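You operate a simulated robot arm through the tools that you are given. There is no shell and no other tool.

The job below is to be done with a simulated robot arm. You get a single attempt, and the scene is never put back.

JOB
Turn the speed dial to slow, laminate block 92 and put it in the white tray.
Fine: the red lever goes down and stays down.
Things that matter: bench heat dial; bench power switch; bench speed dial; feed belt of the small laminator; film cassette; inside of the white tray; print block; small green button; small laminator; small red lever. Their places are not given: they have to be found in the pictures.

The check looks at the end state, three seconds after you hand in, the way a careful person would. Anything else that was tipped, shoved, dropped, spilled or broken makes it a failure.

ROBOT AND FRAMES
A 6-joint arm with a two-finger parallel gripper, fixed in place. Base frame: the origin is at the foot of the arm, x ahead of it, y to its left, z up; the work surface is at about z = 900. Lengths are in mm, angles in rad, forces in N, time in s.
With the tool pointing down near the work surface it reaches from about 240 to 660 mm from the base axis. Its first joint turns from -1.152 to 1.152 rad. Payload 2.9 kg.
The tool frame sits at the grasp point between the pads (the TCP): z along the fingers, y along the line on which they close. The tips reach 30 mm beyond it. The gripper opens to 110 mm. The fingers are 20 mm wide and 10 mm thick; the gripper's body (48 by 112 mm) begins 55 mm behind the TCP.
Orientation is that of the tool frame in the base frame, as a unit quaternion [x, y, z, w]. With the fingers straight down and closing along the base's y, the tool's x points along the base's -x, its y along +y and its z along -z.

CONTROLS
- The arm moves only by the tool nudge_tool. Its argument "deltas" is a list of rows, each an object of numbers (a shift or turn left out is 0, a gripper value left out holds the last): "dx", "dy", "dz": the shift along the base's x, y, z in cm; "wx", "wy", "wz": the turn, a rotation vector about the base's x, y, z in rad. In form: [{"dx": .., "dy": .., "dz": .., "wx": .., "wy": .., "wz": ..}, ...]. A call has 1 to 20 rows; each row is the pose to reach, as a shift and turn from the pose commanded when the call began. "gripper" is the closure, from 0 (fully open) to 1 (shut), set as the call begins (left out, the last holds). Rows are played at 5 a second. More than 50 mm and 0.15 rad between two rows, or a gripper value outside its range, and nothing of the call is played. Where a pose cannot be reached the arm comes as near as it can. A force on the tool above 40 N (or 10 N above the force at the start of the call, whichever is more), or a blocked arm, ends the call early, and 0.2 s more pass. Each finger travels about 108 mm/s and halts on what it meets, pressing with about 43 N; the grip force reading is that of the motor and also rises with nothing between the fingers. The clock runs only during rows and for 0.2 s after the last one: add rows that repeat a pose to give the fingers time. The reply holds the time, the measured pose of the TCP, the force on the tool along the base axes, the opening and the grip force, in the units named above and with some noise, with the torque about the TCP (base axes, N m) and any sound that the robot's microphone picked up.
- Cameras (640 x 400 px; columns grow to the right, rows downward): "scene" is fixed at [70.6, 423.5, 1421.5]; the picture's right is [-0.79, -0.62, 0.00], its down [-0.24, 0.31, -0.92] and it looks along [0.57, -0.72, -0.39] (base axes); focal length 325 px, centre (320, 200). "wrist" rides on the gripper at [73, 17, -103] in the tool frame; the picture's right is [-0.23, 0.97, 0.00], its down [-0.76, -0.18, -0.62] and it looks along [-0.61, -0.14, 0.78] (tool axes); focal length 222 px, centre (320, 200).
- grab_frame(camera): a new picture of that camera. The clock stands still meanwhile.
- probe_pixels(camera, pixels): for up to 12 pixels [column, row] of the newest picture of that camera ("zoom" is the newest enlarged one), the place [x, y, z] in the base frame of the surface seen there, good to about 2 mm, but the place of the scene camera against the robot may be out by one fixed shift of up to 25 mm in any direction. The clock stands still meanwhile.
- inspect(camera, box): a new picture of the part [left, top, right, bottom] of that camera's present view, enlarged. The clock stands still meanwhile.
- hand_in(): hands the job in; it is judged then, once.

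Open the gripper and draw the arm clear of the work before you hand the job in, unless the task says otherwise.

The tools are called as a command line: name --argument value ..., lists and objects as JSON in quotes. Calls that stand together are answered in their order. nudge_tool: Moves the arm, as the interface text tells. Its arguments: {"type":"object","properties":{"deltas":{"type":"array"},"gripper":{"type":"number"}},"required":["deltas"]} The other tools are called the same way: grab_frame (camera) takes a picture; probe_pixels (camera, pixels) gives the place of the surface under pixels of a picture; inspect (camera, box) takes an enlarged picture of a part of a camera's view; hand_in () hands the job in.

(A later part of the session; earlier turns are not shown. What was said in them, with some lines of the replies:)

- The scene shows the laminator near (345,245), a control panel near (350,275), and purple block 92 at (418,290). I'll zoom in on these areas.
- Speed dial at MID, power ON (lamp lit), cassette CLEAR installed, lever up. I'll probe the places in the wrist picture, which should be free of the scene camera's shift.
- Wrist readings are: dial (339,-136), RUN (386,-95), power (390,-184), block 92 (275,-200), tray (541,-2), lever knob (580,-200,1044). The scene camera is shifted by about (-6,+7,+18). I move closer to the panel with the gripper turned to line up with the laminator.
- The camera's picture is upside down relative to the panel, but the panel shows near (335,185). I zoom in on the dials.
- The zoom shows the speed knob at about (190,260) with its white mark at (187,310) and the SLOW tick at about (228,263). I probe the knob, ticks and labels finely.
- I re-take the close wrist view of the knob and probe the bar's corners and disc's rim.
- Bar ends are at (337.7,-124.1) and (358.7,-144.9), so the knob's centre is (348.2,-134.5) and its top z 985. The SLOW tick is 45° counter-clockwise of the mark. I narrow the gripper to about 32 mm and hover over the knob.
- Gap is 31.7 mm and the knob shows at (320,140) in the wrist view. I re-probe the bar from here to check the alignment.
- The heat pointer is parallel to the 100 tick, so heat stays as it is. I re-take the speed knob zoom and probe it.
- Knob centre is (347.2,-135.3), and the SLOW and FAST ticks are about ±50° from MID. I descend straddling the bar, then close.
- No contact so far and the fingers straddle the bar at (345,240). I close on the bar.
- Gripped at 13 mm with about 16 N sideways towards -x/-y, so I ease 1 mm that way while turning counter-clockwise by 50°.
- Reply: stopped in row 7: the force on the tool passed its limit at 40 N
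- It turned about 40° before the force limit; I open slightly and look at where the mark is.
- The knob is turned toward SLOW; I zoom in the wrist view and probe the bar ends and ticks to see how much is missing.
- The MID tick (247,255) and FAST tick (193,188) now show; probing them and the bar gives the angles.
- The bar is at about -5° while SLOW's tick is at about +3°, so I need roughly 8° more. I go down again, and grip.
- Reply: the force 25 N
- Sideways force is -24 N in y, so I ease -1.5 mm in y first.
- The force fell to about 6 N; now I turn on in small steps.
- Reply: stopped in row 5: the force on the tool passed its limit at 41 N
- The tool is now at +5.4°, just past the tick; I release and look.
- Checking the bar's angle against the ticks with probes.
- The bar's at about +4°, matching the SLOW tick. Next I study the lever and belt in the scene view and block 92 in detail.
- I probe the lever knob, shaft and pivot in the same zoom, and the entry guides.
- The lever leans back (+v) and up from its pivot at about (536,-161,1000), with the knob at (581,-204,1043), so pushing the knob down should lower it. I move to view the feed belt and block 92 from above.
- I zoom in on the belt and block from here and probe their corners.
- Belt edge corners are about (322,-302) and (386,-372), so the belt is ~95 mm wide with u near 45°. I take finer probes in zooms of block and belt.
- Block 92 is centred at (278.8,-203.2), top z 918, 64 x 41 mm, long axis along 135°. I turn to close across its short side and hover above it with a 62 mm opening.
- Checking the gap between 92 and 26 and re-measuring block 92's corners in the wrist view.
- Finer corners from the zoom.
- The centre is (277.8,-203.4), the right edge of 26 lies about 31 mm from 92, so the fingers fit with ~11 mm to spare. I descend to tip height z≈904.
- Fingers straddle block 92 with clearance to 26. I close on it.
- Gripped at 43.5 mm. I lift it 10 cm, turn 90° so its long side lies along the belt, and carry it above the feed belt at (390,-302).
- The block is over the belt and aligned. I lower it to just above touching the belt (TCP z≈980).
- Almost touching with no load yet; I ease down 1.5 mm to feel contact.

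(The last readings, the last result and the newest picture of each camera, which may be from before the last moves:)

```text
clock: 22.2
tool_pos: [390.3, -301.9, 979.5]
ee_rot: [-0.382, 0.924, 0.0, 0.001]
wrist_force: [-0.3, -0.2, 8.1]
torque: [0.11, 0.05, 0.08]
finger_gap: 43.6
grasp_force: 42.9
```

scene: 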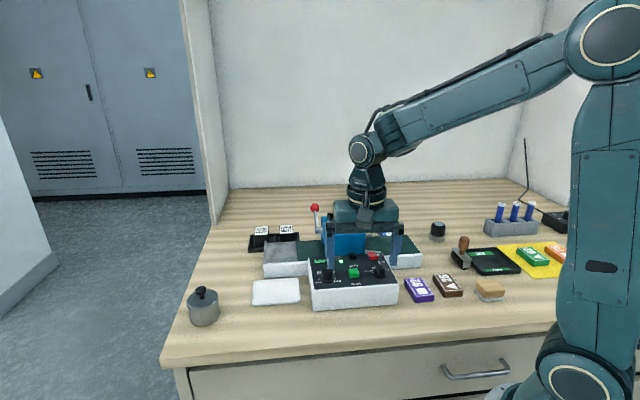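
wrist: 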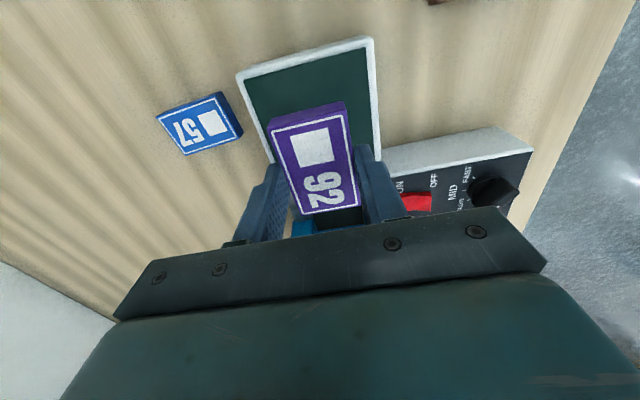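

Contact force of 8 N: the block is seated on the belt. I open to about 62 mm and rise.

nudge_tool --deltas '[{"dz": 0}, {"dz": 0}, {"dz": 0}, {"dz": 3.0}, {"dz": 7.0}, {"dz": 10.0}, {"dz": 10.0}]' --gripper 0.44

grab_frame --camera "wrist"

inspect --camera "scene" --box '[280, 190, 440, 310]'

```text
clock: 23.8
tool_pos: [390.8, -300.1, 1078.5]
ee_rot: [-0.383, 0.924, 0.001, -0.001]
wrist_force: [-0.2, 0.1, 0.8]
torque: [-0.01, 0.03, -0.01]
finger_gap: 61.5
grasp_force: 0.1
```

```text
taken
```

wrist: 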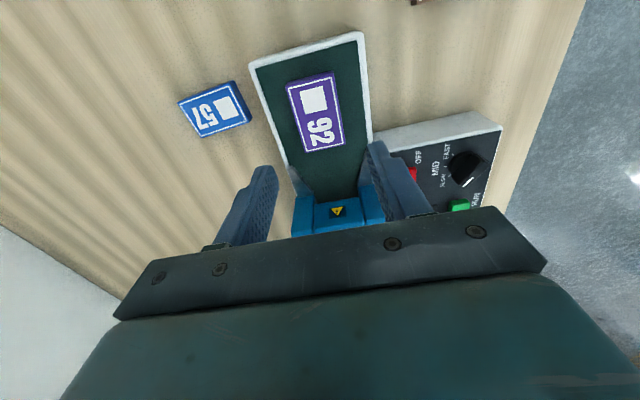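

```text
3.33 times, centred on (360, 250) of scene
```

zoom: 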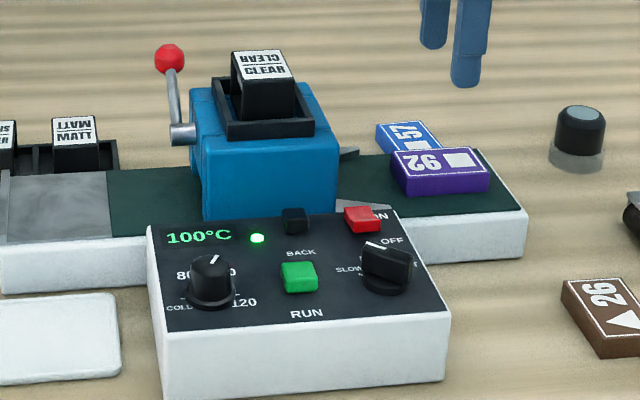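

Block 92 is centred on the belt. Next the lever: I rise, close the fingers and move above the red knob at about (583,-206).

nudge_tool --deltas '[{"dz": 4.0}, {"dx": 2.0, "dy": 1.0, "dz": 8.0}, {"dx": 6.0, "dy": 3.0, "dz": 8.0}, {"dx": 10.0, "dy": 5.0, "dz": 8.0}, {"dx": 14.0, "dy": 7.0, "dz": 8.0}, {"dx": 17.0, "dy": 8.5, "dz": 8.0}, {"dx": 19.2, "dy": 9.4, "dz": 8.0}, {"dx": 19.2, "dy": 9.4, "dz": 8.0}]' --gripper 1.0

grab_frame --camera "wrist"

inspect --camera "scene" --box '[240, 130, 400, 270]'

```text
clock: 25.6
tool_pos: [575.8, -203.0, 1156.8]
ee_rot: [-0.382, 0.924, 0.001, -0.001]
wrist_force: [-0.5, -0.1, -0.2]
torque: [0.02, 0.01, 0.02]
finger_gap: 0.0
grasp_force: 37.5
out of reach, approached as far as the arm can: row 7, 8
```

```text
taken
```

wrist: 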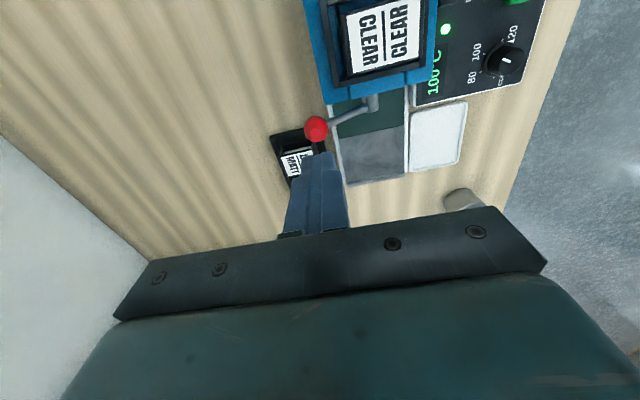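

```text
2.86 times, centred on (320, 200) of scene
```

zoom: 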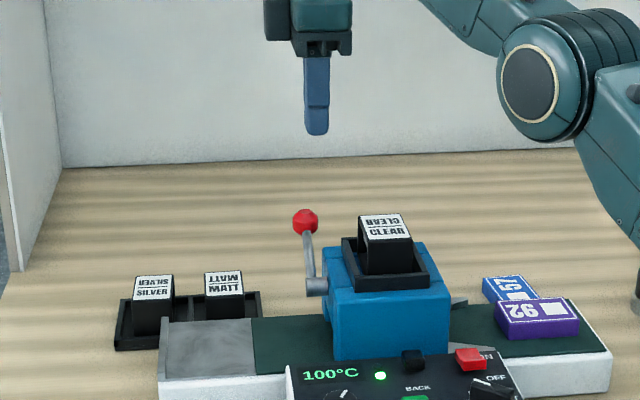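

The arm stops just short at this height. I probe the knob, shaft, pivot and cassettes from this clean view.

probe_pixels --camera "wrist" --pixels '[[316, 128], [308, 128], [325, 128], [316, 118], [316, 138], [345, 117], [372, 105], [385, 40], [332, 60], [375, 150], [290, 160], [436, 135]]'

inspect --camera "wrist" --box '[260, 60, 400, 200]'

```text
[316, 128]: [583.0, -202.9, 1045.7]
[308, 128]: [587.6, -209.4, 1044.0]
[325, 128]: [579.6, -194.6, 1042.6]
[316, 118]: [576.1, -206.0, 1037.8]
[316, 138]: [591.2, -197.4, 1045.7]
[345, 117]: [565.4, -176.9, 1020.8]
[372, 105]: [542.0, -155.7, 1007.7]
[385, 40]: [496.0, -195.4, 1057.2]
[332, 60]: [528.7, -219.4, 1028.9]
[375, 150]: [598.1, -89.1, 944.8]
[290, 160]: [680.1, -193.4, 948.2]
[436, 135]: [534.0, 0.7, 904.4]
```

```text
2.86 times, centred on (330, 130) of wrist
```

zoom: 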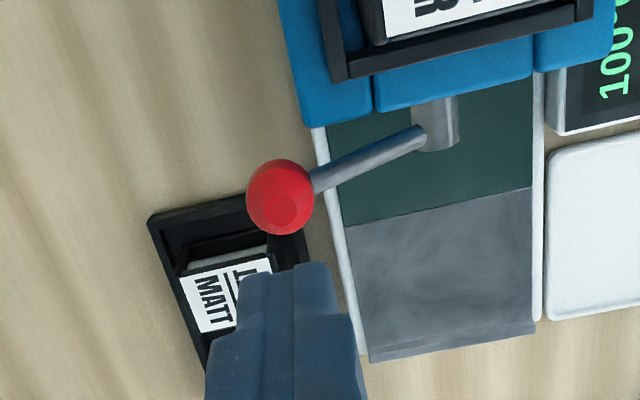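

Knob centre is about (585,-203,1036), pivot about (545,-160,1000). I lower to hover just above the knob while shifting 9 mm outward.

nudge_tool --deltas '[{"dz": -3.0}, {"dx": 0.5, "dz": -5.0}, {"dx": 0.9, "dy": -0.1, "dz": -6.5}, {"dx": 0.9, "dy": -0.1, "dz": -6.5}]'

inspect --camera "scene" --box '[270, 160, 370, 260]'

grab_frame --camera "wrist"

```text
clock: 26.6
tool_pos: [585.6, -205.2, 1092.3]
ee_rot: [-0.383, 0.924, -0.001, 0.0]
wrist_force: [0.3, 0.1, 0.0]
torque: [-0.03, -0.02, 0.02]
finger_gap: 0.0
grasp_force: 37.3
```

```text
4.00 times, centred on (320, 210) of scene
```

zoom: 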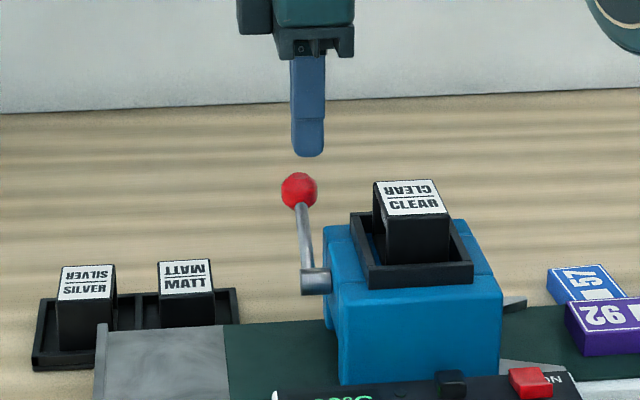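

```text
taken
```

wrist: 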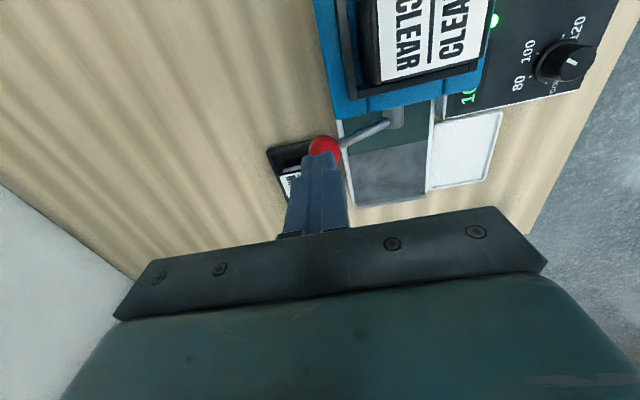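

The tip hovers ~15 mm above the knob, a few mm toward the housing, so I shift +u 4 mm and push down gradually along the lever's arc.

nudge_tool --deltas '[{"dx": 0.25, "dy": 0.25, "dz": -0.5}, {"dx": 0.25, "dy": 0.25, "dz": -1.2}, {"dx": 0.3, "dy": 0.2, "dz": -1.8}, {"dx": 0.4, "dy": 0.1, "dz": -2.4}, {"dx": 0.5, "dy": 0.0, "dz": -3.0}, {"dx": 0.55, "dy": -0.1, "dz": -3.6}, {"dx": 0.6, "dy": -0.1, "dz": -4.2}, {"dx": 0.6, "dy": -0.1, "dz": -4.8}]'

inspect --camera "scene" --box '[270, 160, 370, 260]'

```text
clock: 28.4
tool_pos: [588.7, -207.9, 1043.7]
ee_rot: [-0.382, 0.924, 0.0, 0.0]
wrist_force: [0.4, -0.1, 0.3]
torque: [0.01, 0.0, 0.0]
finger_gap: 0.0
grasp_force: 37.6
```

```text
4.00 times, centred on (320, 210) of scene
```

zoom: 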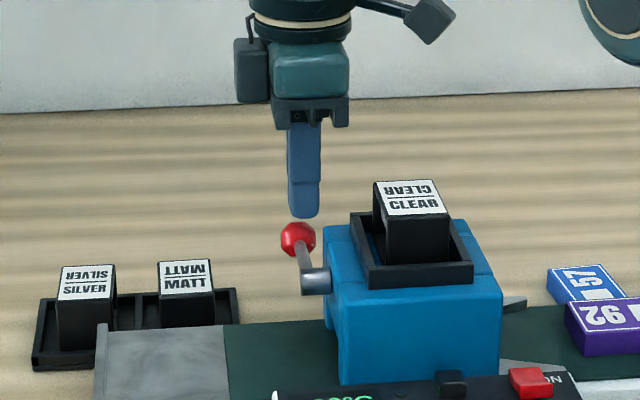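

The lever has dropped and there's no force now; the knob is at (298,238) in the zoom. I probe to see its angle.

probe_pixels --camera "zoom" --pixels '[[298, 238], [298, 250], [306, 258], [315, 282], [303, 210]]'

grab_frame --camera "wrist"

```text
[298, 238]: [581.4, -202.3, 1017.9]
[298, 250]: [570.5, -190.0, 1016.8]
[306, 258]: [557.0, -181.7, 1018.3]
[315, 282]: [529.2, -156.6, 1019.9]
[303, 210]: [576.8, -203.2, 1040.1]
```

```text
taken
```

wrist: 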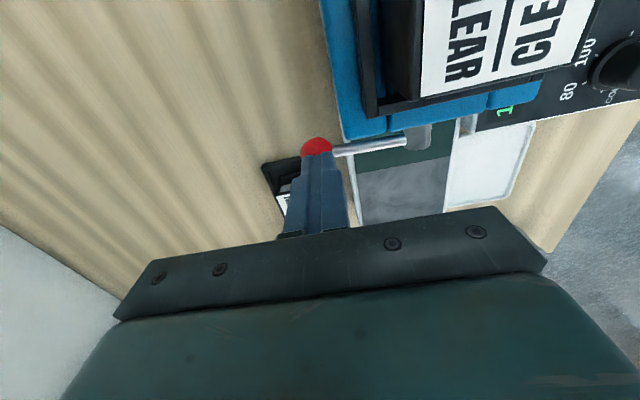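

The lever's now about horizontal (knob z≈1000). I continue to push down gently until it meets its stop.

nudge_tool --deltas '[{"dz": -0.5}, {"dz": -1.0}, {"dz": -1.5}, {"dz": -2.0}, {"dx": -0.1, "dy": 0.1, "dz": -2.5}, {"dx": -0.2, "dy": 0.2, "dz": -3.0}]'

inspect --camera "scene" --box '[270, 160, 370, 260]'

```text
clock: 29.4
tool_pos: [590.5, -207.6, 1035.8]
ee_rot: [-0.383, 0.924, -0.004, 0.006]
wrist_force: [-0.3, -0.3, 9.0]
torque: [0.03, 0.02, -0.02]
finger_gap: 0.1
grasp_force: 37.4
stopped in row 4: the force on the tool passed its limit at 45 N (the readings are from after the stop); the commanded pose is now the measured one
```

```text
4.00 times, centred on (320, 210) of scene
```

zoom: 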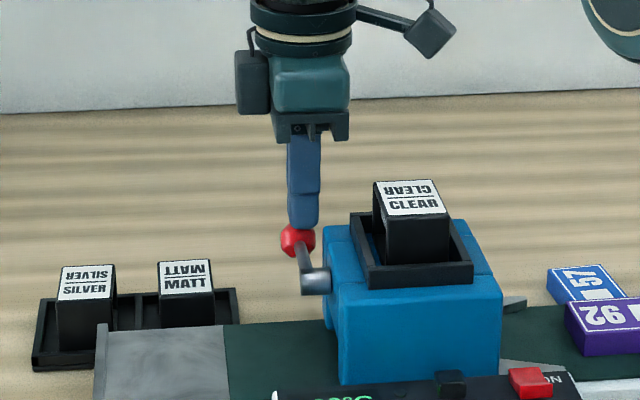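

It meets a solid stop at horizontal: the lever is down. I rise and move over to the RUN button, then view.

nudge_tool --deltas '[{"dz": 3.0}, {"dz": 6.0}, {"dx": -2.0, "dy": 0.5, "dz": 9.0}, {"dx": -5.0, "dy": 2.5, "dz": 11.5}, {"dx": -9.0, "dy": 4.5, "dz": 11.5}, {"dx": -13.0, "dy": 7.0, "dz": 11.5}, {"dx": -17.0, "dy": 9.5, "dz": 9.0}, {"dx": -20.4, "dy": 11.5, "dz": 5.5}, {"dx": -20.4, "dy": 11.5, "dz": 3.5}, {"dx": -20.4, "dy": 11.5, "dz": 3.5}]'

grab_frame --camera "wrist"

inspect --camera "scene" --box '[280, 190, 440, 310]'

```text
refused: row 7 steps farther than a row can; nothing moved
```

```text
taken
```

wrist: 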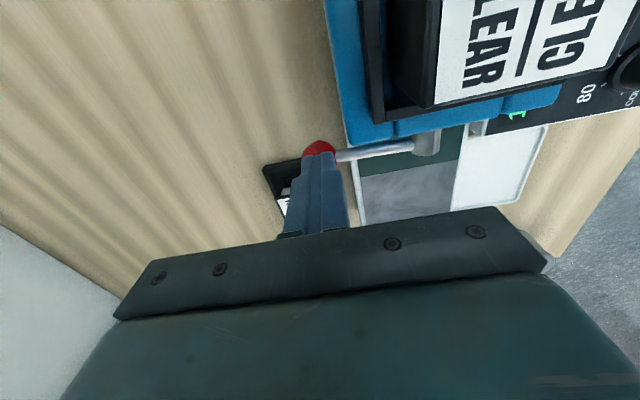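

```text
3.33 times, centred on (360, 250) of scene
```

zoom: 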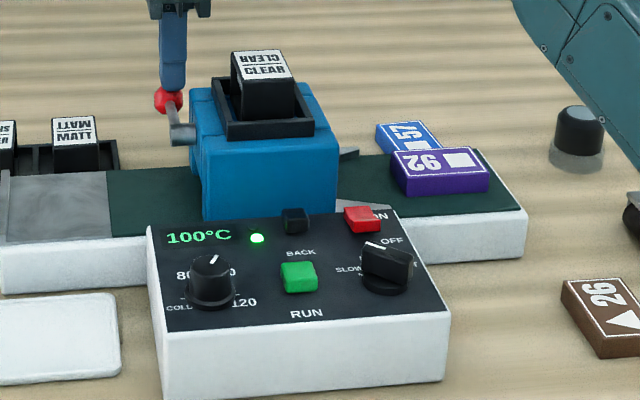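

The call was refused for a too-long row; nothing moved. I use shorter steps.

nudge_tool --deltas '[{"dz": 3.0}, {"dz": 6.0}, {"dx": -2.0, "dy": 0.5, "dz": 9.0}, {"dx": -5.0, "dy": 2.5, "dz": 11.5}, {"dx": -8.5, "dy": 4.5, "dz": 11.5}, {"dx": -12.0, "dy": 6.5, "dz": 11.5}, {"dx": -15.5, "dy": 8.5, "dz": 11.0}, {"dx": -18.0, "dy": 10.0, "dz": 8.0}, {"dx": -20.4, "dy": 11.5, "dz": 5.0}, {"dx": -20.4, "dy": 11.5, "dz": 2.5}, {"dx": -20.4, "dy": 11.5, "dz": 2.5}]'

grab_frame --camera "wrist"

inspect --camera "scene" --box '[280, 190, 440, 310]'

```text
clock: 31.8
tool_pos: [385.5, -93.0, 1059.5]
ee_rot: [-0.382, 0.924, -0.004, 0.005]
wrist_force: [-0.2, 0.8, -0.4]
torque: [-0.03, 0.02, 0.02]
finger_gap: 0.0
grasp_force: 37.7
```

```text
taken
```

wrist: 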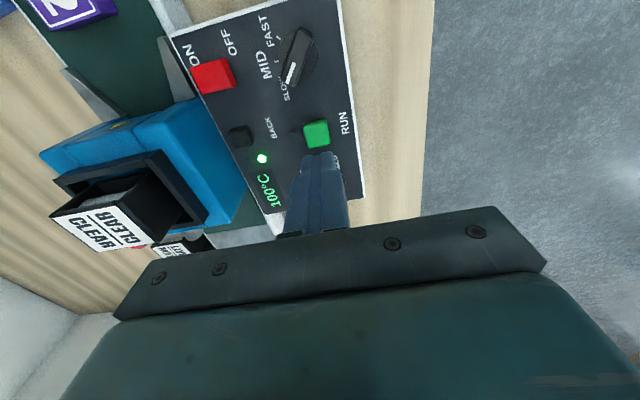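

```text
3.33 times, centred on (360, 250) of scene
```

zoom: 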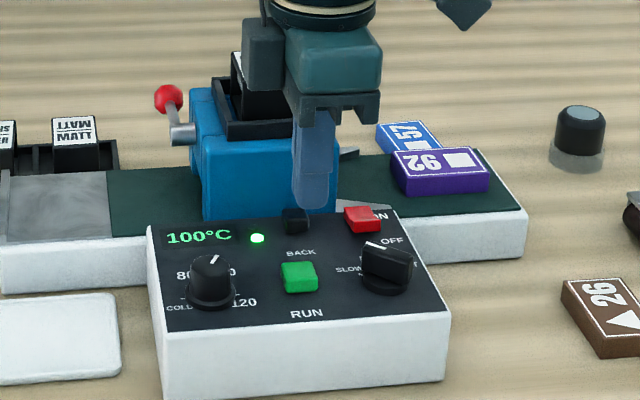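

The lever stays down. I probe RUN's corners in a zoom of the wrist view before pressing.

inspect --camera "wrist" --box '[220, 90, 360, 190]'

probe_pixels --camera "wrist" --pixels '[[304, 127], [326, 120], [309, 146], [328, 142], [317, 133], [240, 135]]'

```text
4.00 times, centred on (290, 140) of wrist
```

zoom: 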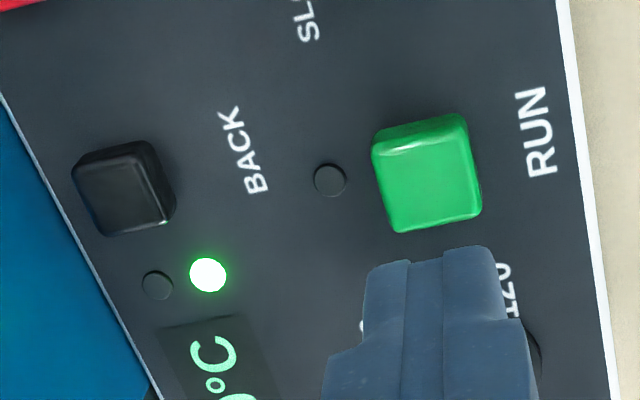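

```text
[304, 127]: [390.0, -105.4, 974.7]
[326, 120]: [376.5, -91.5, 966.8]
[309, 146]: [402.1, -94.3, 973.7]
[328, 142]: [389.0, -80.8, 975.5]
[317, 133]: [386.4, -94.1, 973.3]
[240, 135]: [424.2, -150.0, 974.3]
```

RUN's centre is (388.5,-93), top z 975. I press straight down in small steps and come back up.

nudge_tool --deltas '[{"dx": 0.25, "dz": -2.5}, {"dx": 0.25, "dz": -4.8}, {"dx": 0.25, "dz": -5.3}, {"dx": 0.25, "dz": -5.6}, {"dx": 0.25, "dz": -5.9}, {"dx": 0.25, "dz": -6.1}]'

inspect --camera "scene" --box '[280, 190, 440, 310]'

```text
clock: 33.1
tool_pos: [389.2, -94.5, 998.9]
ee_rot: [-0.382, 0.924, -0.004, 0.006]
wrist_force: [-0.9, -1.5, 12.0]
torque: [-0.07, 0.07, -0.06]
finger_gap: 0.0
grasp_force: 37.5
heard: click
```

```text
3.33 times, centred on (360, 250) of scene
```

zoom: 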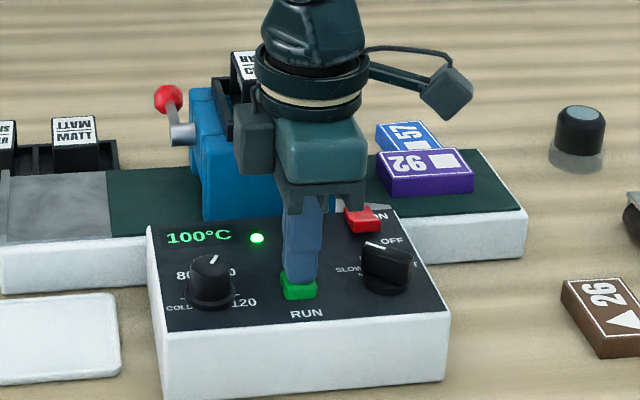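

A click, and block 92 has started moving left (from 440 to 425 px). I lift off and watch whether it goes on.

nudge_tool --deltas '[{"dz": 2.0}, {"dz": 5.0}, {"dz": 8.0}, {"dz": 8.0}, {"dz": 8.0}]'

inspect --camera "scene" --box '[280, 190, 440, 310]'

```text
clock: 34.4
tool_pos: [390.1, -94.5, 1076.1]
ee_rot: [-0.383, 0.924, -0.004, 0.004]
wrist_force: [0.1, -0.7, 0.9]
torque: [-0.02, 0.0, 0.0]
finger_gap: 0.0
grasp_force: 38.1
```

```text
3.33 times, centred on (360, 250) of scene
```

zoom: 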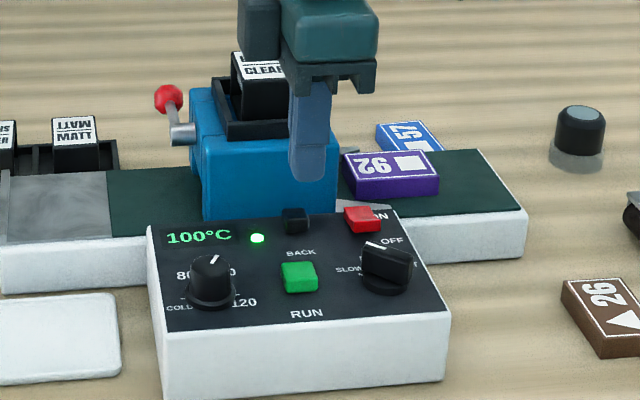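

It keeps moving by itself toward the rollers. I wait with the arm clear.

nudge_tool --deltas '[{"dz": 2}, {"dz": 4}, {"dz": 4}, {"dz": 4}, {"dz": 4}, {"dz": 4}, {"dz": 4}, {"dz": 4}, {"dz": 4}, {"dz": 4}, {"dz": 4}, {"dz": 4}, {"dz": 4}, {"dz": 4}, {"dz": 4}]'

inspect --camera "scene" --box '[240, 190, 440, 310]'

```text
clock: 37.5
tool_pos: [389.6, -93.7, 1115.5]
ee_rot: [-0.382, 0.924, -0.004, 0.004]
wrist_force: [-0.3, -0.4, -0.4]
torque: [0.02, 0.0, -0.01]
finger_gap: 0.0
grasp_force: 37.6
```

```text
3.20 times, centred on (340, 250) of scene
```

zoom: 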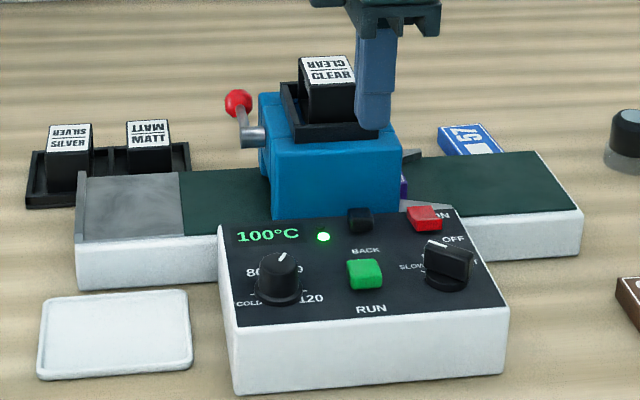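

Block 92 is entering the housing. I wait on.

nudge_tool --deltas '[{"dz": 0}, {"dz": 0}, {"dz": 0}, {"dz": 0}, {"dz": 0}, {"dz": 0}, {"dz": 0}, {"dz": 0}, {"dz": 0}, {"dz": 0}, {"dz": 0}, {"dz": 0}, {"dz": 0}, {"dz": 0}, {"dz": 0}, {"dz": 0}, {"dz": 0}, {"dz": 0}, {"dz": 0}, {"dz": 0}]'

inspect --camera "scene" --box '[240, 190, 440, 310]'

```text
clock: 41.8
tool_pos: [391.0, -93.0, 1114.4]
ee_rot: [-0.383, 0.924, -0.003, 0.004]
wrist_force: [-0.4, 0.3, -0.9]
torque: [0.02, 0.01, -0.03]
finger_gap: 0.0
grasp_force: 37.8
```

```text
3.20 times, centred on (340, 250) of scene
```

zoom: 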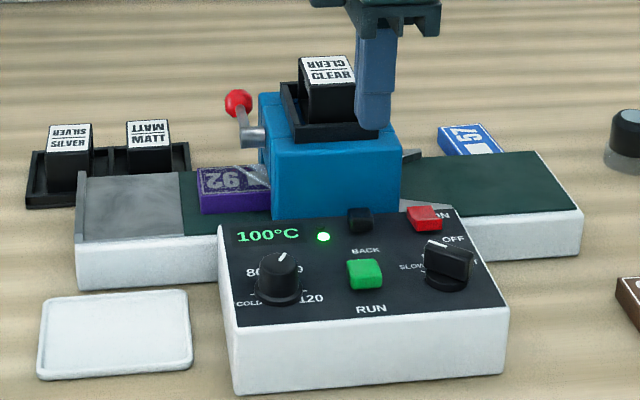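

92 is emerging on the left with a glossy film. I wait for it to reach the grey outfeed plate.

nudge_tool --deltas '[{"dz": 0}, {"dz": 0}, {"dz": 0}, {"dz": 0}, {"dz": 0}, {"dz": 0}, {"dz": 0}, {"dz": 0}, {"dz": 0}, {"dz": 0}, {"dz": 0}, {"dz": 0}, {"dz": 0}, {"dz": 0}, {"dz": 0}]'

inspect --camera "scene" --box '[240, 190, 440, 310]'

```text
clock: 45.0
tool_pos: [389.3, -93.1, 1115.2]
ee_rot: [-0.383, 0.924, -0.004, 0.004]
wrist_force: [-0.3, -0.1, 0.4]
torque: [0.01, -0.04, 0.0]
finger_gap: 0.0
grasp_force: 37.6
```

```text
3.20 times, centred on (340, 250) of scene
```

zoom: 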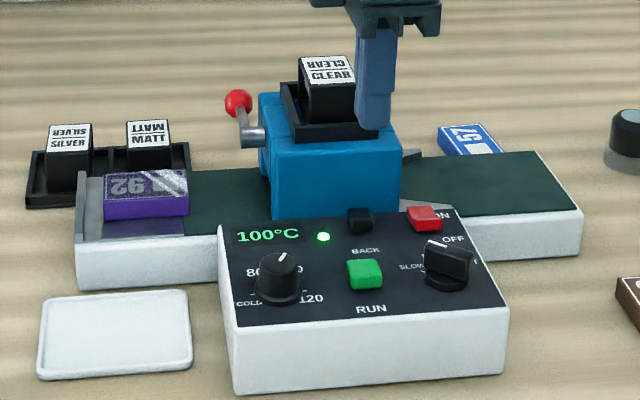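

It's reaching the stop on the outfeed plate. I move the arm at height towards it to look.

nudge_tool --deltas '[{"dx": 2, "dz": 1.0}, {"dx": 5, "dz": 1.5}, {"dx": 8, "dz": 1.5}, {"dx": 11, "dy": -0.5, "dz": 1.5}, {"dx": 14, "dy": -1.0, "dz": 1.5}, {"dx": 17, "dy": -1.5, "dz": 1.5}, {"dx": 17, "dy": -1.5, "dz": 1.5}, {"dx": 17, "dy": -1.5, "dz": 1.5}]' --gripper 0.44

grab_frame --camera "wrist"

inspect --camera "scene" --box '[240, 190, 400, 310]'

```text
clock: 46.8
tool_pos: [558.8, -110.3, 1134.4]
ee_rot: [-0.383, 0.924, -0.004, 0.004]
wrist_force: [0.2, -0.2, 0.0]
torque: [-0.02, -0.03, 0.0]
finger_gap: 61.6
grasp_force: 0.1
```

```text
taken
```

wrist: 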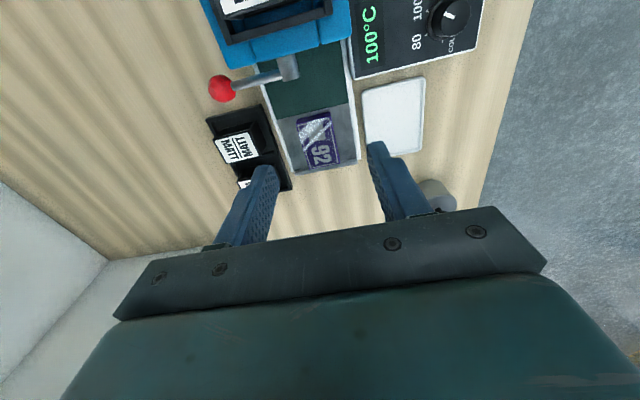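

```text
3.33 times, centred on (320, 250) of scene
```

zoom: 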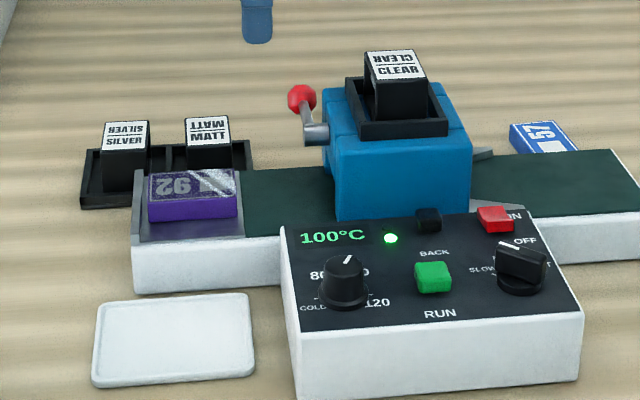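

Block 92 rests on the grey plate, laminated. I zoom and probe its corners, the lip, and the tray.

inspect --camera "wrist" --box '[200, 70, 440, 200]'

probe_pixels --camera "wrist" --pixels '[[297, 120], [329, 111], [339, 162], [309, 168], [318, 140], [365, 92], [421, 79], [370, 142], [417, 150], [395, 115]]'

inspect --camera "wrist" --box '[270, 90, 370, 190]'

```text
2.67 times, centred on (320, 135) of wrist
```

zoom: 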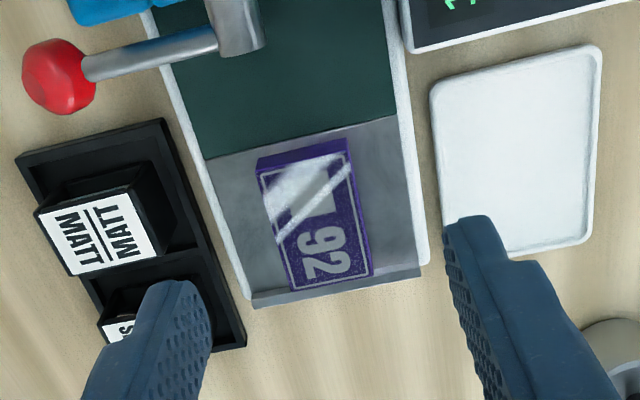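

```text
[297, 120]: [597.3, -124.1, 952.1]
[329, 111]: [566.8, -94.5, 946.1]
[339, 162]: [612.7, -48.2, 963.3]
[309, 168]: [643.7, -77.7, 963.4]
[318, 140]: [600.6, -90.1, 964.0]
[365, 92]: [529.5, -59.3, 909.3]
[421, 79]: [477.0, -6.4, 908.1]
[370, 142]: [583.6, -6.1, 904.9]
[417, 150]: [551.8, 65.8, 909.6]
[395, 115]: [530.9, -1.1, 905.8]
```

```text
4.00 times, centred on (320, 140) of wrist
```

zoom: 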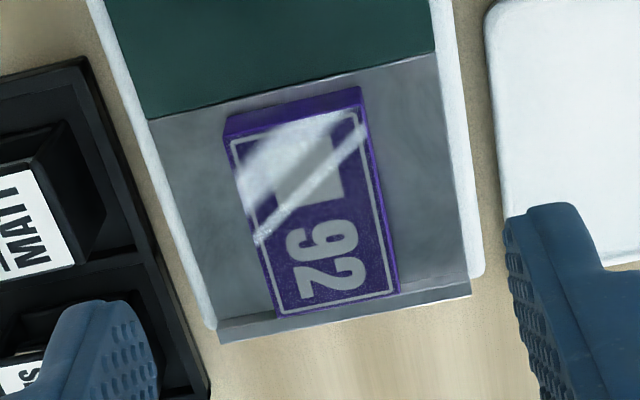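

Fine corner probes of the block in the zoom.

probe_pixels --camera "zoom" --pixels '[[229, 140], [361, 112], [397, 290], [280, 314], [252, 230], [381, 205], [315, 200], [220, 335], [470, 290], [340, 308]]'

```text
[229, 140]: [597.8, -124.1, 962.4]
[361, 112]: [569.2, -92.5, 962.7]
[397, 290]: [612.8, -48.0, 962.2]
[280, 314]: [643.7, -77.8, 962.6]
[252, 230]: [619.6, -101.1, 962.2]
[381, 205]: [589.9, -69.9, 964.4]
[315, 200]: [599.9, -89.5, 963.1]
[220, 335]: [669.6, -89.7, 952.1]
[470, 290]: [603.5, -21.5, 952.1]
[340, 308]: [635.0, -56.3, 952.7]
```

Block centre is (605.9,-85.6), top z 963, axis at 45°. I move over it to z≈1020 first.

nudge_tool --deltas '[{"dx": 1.0, "dy": 0.5, "dz": -3.5}, {"dx": 2.5, "dy": 1.2, "dz": -7.0}, {"dx": 3.8, "dy": 2.0, "dz": -10.0}, {"dx": 4.67, "dy": 2.45, "dz": -11.4}, {"dx": 4.67, "dy": 2.45, "dz": -11.4}]'

grab_frame --camera "wrist"

inspect --camera "scene" --box '[220, 170, 360, 310]'

```text
clock: 48.0
tool_pos: [609.3, -82.7, 1016.6]
ee_rot: [-0.382, 0.924, -0.004, 0.005]
wrist_force: [0.2, -0.8, -0.9]
torque: [0.03, -0.02, -0.02]
finger_gap: 61.7
grasp_force: 0.1
```

```text
taken
```

wrist: 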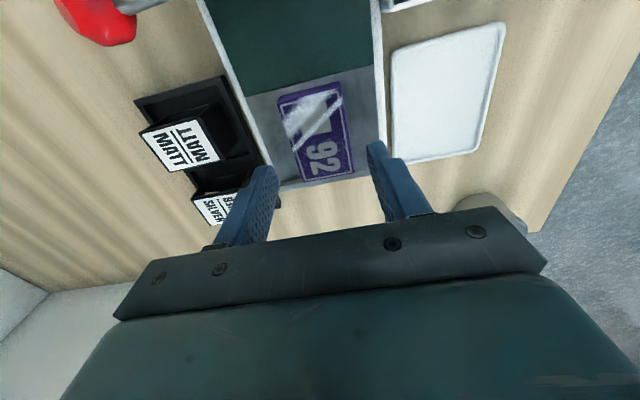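

```text
2.86 times, centred on (290, 240) of scene
```

zoom: 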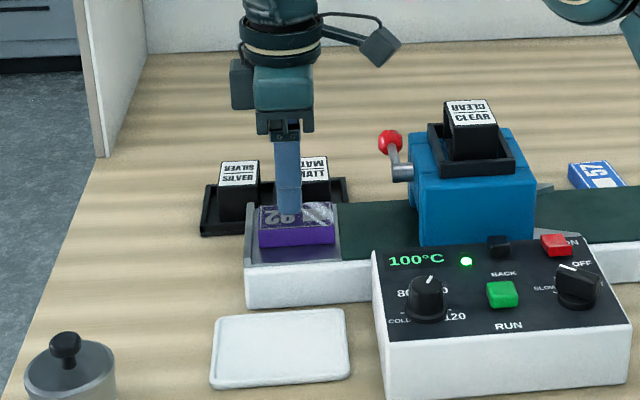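

Alignment is fine (v within 1 mm). I descend to TCP z≈980.

nudge_tool --deltas '[{"dz": -1.5}, {"dz": -3.0}, {"dz": -3.7}, {"dz": -3.7}]'

inspect --camera "scene" --box '[240, 190, 340, 270]'

```text
clock: 49.0
tool_pos: [606.8, -82.9, 981.2]
ee_rot: [-0.382, 0.924, -0.003, 0.004]
wrist_force: [0.4, 0.3, -0.2]
torque: [0.0, -0.04, 0.01]
finger_gap: 61.6
grasp_force: 0.1
```

```text
5.00 times, centred on (290, 230) of scene
```

zoom: 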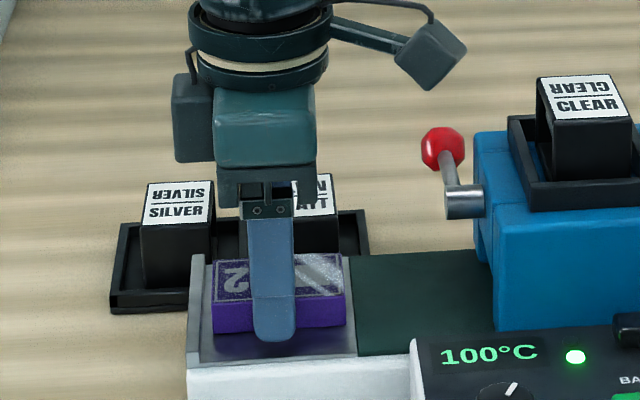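

The fingers straddle the block; I close.

nudge_tool --deltas '[{"dz": 0}, {"dz": 0}, {"dz": 0}, {"dz": 0}]' --gripper 1.0

```text
clock: 50.0
tool_pos: [607.8, -83.1, 981.0]
ee_rot: [-0.383, 0.924, -0.005, 0.005]
wrist_force: [-0.2, 0.3, 0.0]
torque: [0.02, 0.03, -0.01]
finger_gap: 43.6
grasp_force: 42.4
```

Gripped at 43.6 mm. The tray's centre computes to about (541,3), floor z≈905; I lift 7 cm and carry the block above it.

nudge_tool --deltas '[{"dz": 2.0}, {"dz": 4.5}, {"dz": 7.0}, {"dx": -1.6, "dy": 2.2, "dz": 7.0}, {"dx": -3.3, "dy": 4.4, "dz": 7.0}, {"dx": -5.0, "dy": 6.6, "dz": 7.0}, {"dx": -6.6, "dy": 8.7, "dz": 7.0}, {"dx": -6.6, "dy": 8.7, "dz": 7.0}]'

grab_frame --camera "wrist"

inspect --camera "scene" --box '[220, 190, 360, 310]'

```text
clock: 51.8
tool_pos: [539.9, 2.1, 1051.6]
ee_rot: [-0.382, 0.924, -0.003, 0.004]
wrist_force: [0.7, -0.1, -0.3]
torque: [-0.02, 0.0, 0.0]
finger_gap: 43.8
grasp_force: 42.6
```

```text
taken
```

wrist: 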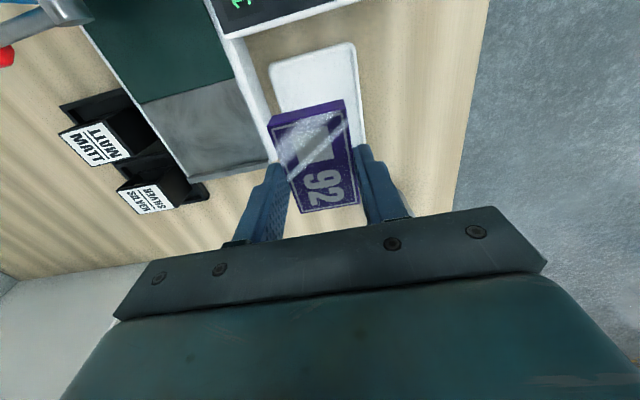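

```text
3.33 times, centred on (290, 250) of scene
```

zoom: 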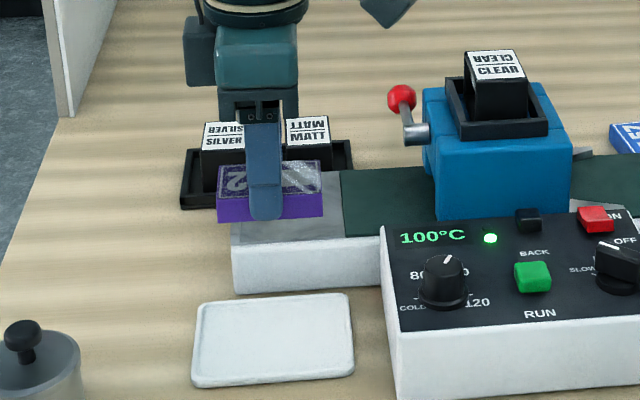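

I verify the tray's corners by probing both views before lowering.

probe_pixels --camera "zoom" --pixels '[[203, 308], [343, 297], [350, 370], [197, 382], [273, 340], [250, 215], [320, 205]]'

probe_pixels --camera "wrist" --pixels '[[273, 65], [352, 45], [361, 140], [310, 75], [275, 118], [345, 102], [302, 212], [358, 202], [368, 110]]'

```text
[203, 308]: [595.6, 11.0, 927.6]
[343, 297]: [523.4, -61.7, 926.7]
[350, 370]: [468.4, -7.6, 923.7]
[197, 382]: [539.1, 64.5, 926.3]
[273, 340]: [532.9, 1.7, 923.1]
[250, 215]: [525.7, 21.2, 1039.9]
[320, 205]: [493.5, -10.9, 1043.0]
```

```text
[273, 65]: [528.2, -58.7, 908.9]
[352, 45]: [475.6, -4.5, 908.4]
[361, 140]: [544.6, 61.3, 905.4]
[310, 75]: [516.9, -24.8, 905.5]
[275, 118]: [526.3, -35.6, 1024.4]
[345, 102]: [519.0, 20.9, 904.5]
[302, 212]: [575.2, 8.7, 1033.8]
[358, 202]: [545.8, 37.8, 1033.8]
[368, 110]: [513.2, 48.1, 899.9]
```

The held block's centre (538,1) matches the tray's centre (539,3). I lower it to just above the tray's floor.

nudge_tool --deltas '[{"dy": 0.2, "dz": -3.5}, {"dy": 0.2, "dz": -7.0}, {"dy": 0.2, "dz": -9.5}, {"dy": 0.2, "dz": -10.6}, {"dy": 0.2, "dz": -10.6}]'

inspect --camera "scene" --box '[220, 210, 360, 310]'

```text
clock: 53.0
tool_pos: [541.2, 4.9, 947.5]
ee_rot: [-0.382, 0.924, -0.004, 0.004]
wrist_force: [0.1, -0.1, -0.9]
torque: [0.02, -0.01, 0.0]
finger_gap: 43.8
grasp_force: 43.7
```

```text
4.00 times, centred on (290, 260) of scene
```

zoom: 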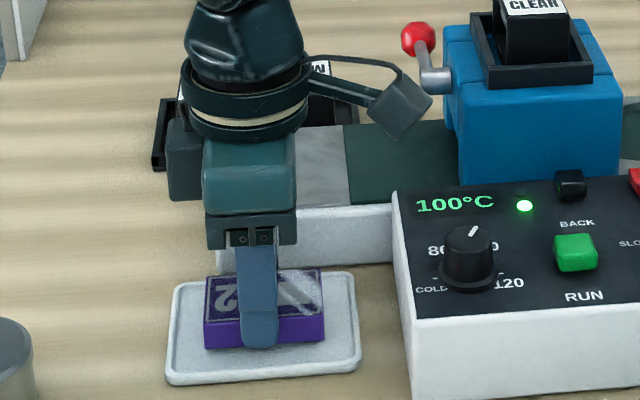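

The block hovers inside the tray. I ease down in 1.5 mm steps until it touches.

nudge_tool --deltas '[{"dz": -0.2}, {"dz": -0.35}, {"dz": -0.45}, {"dz": -0.45}]'

```text
clock: 54.0
tool_pos: [540.1, 5.0, 940.7]
ee_rot: [-0.382, 0.924, -0.003, 0.006]
wrist_force: [1.5, 1.5, 2.7]
torque: [0.1, 0.09, -0.03]
finger_gap: 43.6
grasp_force: 43.1
```

Light contact (about 3 N, with torque appearing). I open a little and rise straight up.

nudge_tool --deltas '[{"dz": -0.05}, {"dz": -0.05}, {"dz": -0.05}, {"dz": 2.0}, {"dz": 5.0}, {"dz": 9.0}, {"dz": 13.0}, {"dz": 13.0}]' --gripper 0.49

grab_frame --camera "wrist"

inspect --camera "scene" --box '[220, 190, 440, 310]'

```text
clock: 55.8
tool_pos: [539.5, 6.7, 1067.9]
ee_rot: [-0.383, 0.924, -0.004, 0.004]
wrist_force: [0.3, -0.1, -0.1]
torque: [0.0, -0.01, 0.01]
finger_gap: 56.0
grasp_force: 0.0
```

```text
taken
```

wrist: 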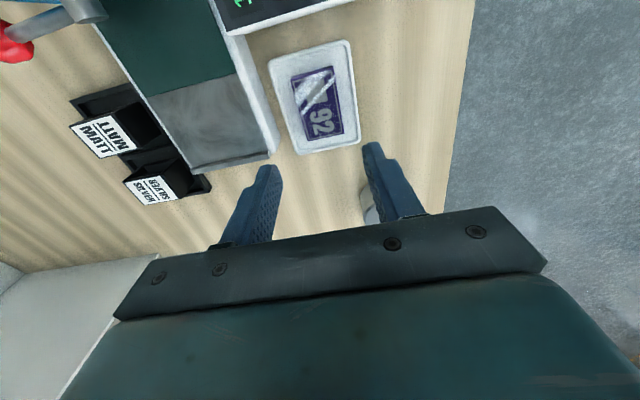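

```text
2.91 times, centred on (330, 250) of scene
```

zoom: 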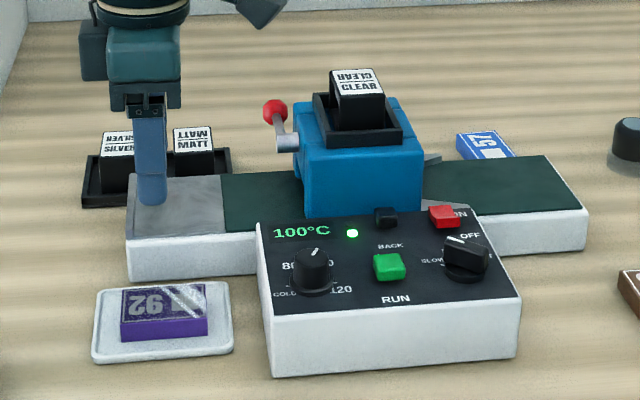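

Block 92 lies in the tray. I open fully, draw the arm back and up, and take a last close look at everything.

nudge_tool --deltas '[{"dx": -2, "dz": 4}, {"dx": -5, "dz": 7}, {"dx": -8, "dy": -2, "dz": 10}, {"dx": -11, "dy": -4, "dz": 13}, {"dx": -14, "dy": -6, "dz": 16}, {"dx": -17, "dy": -8, "dz": 18}, {"dx": -17, "dy": -8, "dz": 18}]' --gripper 0.0

grab_frame --camera "scene"

inspect --camera "scene" --box '[245, 270, 305, 310]'

inspect --camera "scene" --box '[290, 190, 410, 310]'

```text
clock: 57.4
tool_pos: [368.7, -76.3, 1253.6]
ee_rot: [-0.382, 0.924, -0.002, 0.004]
wrist_force: [0.3, 0.3, 0.2]
torque: [0.0, -0.02, 0.04]
finger_gap: 109.8
grasp_force: 0.1
```

```text
taken
```

scene: 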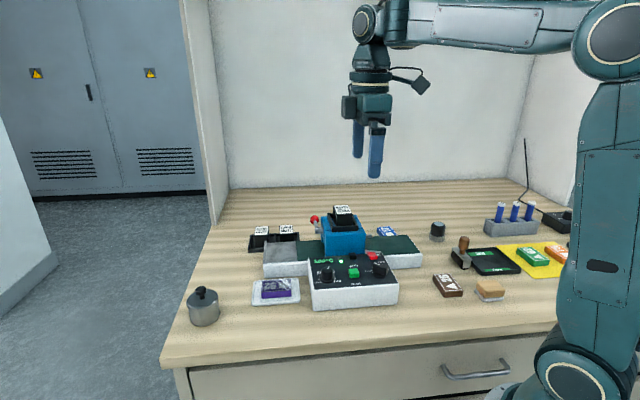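

```text
10.00 times, centred on (275, 290) of scene
```

zoom: 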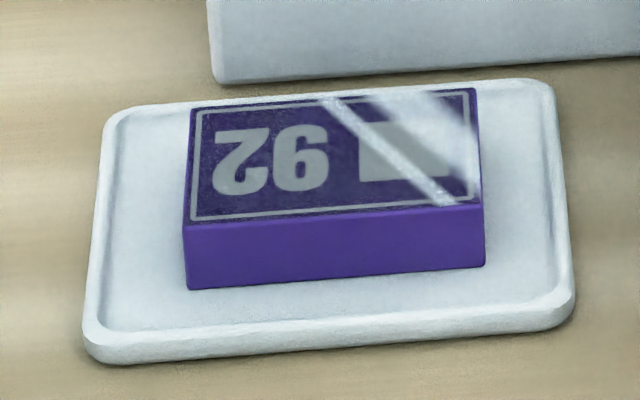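

```text
3.33 times, centred on (350, 250) of scene
```

zoom: 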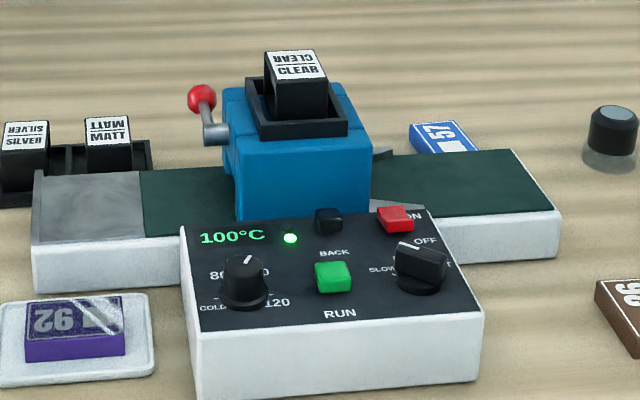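

Block 92 has a glossy clear film and lies flat in the white tray. The speed dial is at SLOW and the lever is down. Everything else is where it was, and the arm is clear with the gripper open, so I hand in.

hand_in

```text
The job is handed in.
```

Block 92 is laminated and lying flat in the white tray, and the speed dial is set to slow. I've handed the job in, but no result came back.

- **Dial:** it took two turns, because the first one stopped just short of the SLOW mark. Probing afterwards put the pointer within a degree or so of that mark.
- **Lamination:** I used the CLEAR film cassette that was already loaded and left the heat at 100 °C. The block came out with a glossy film over its top.
- **Lever:** it is down against its stop and has stayed there.
- **Everything else:** in the last pictures nothing else looked moved or tipped. I left the laminator's power on, as it was at the start. The arm is clear of the work with the gripper open.
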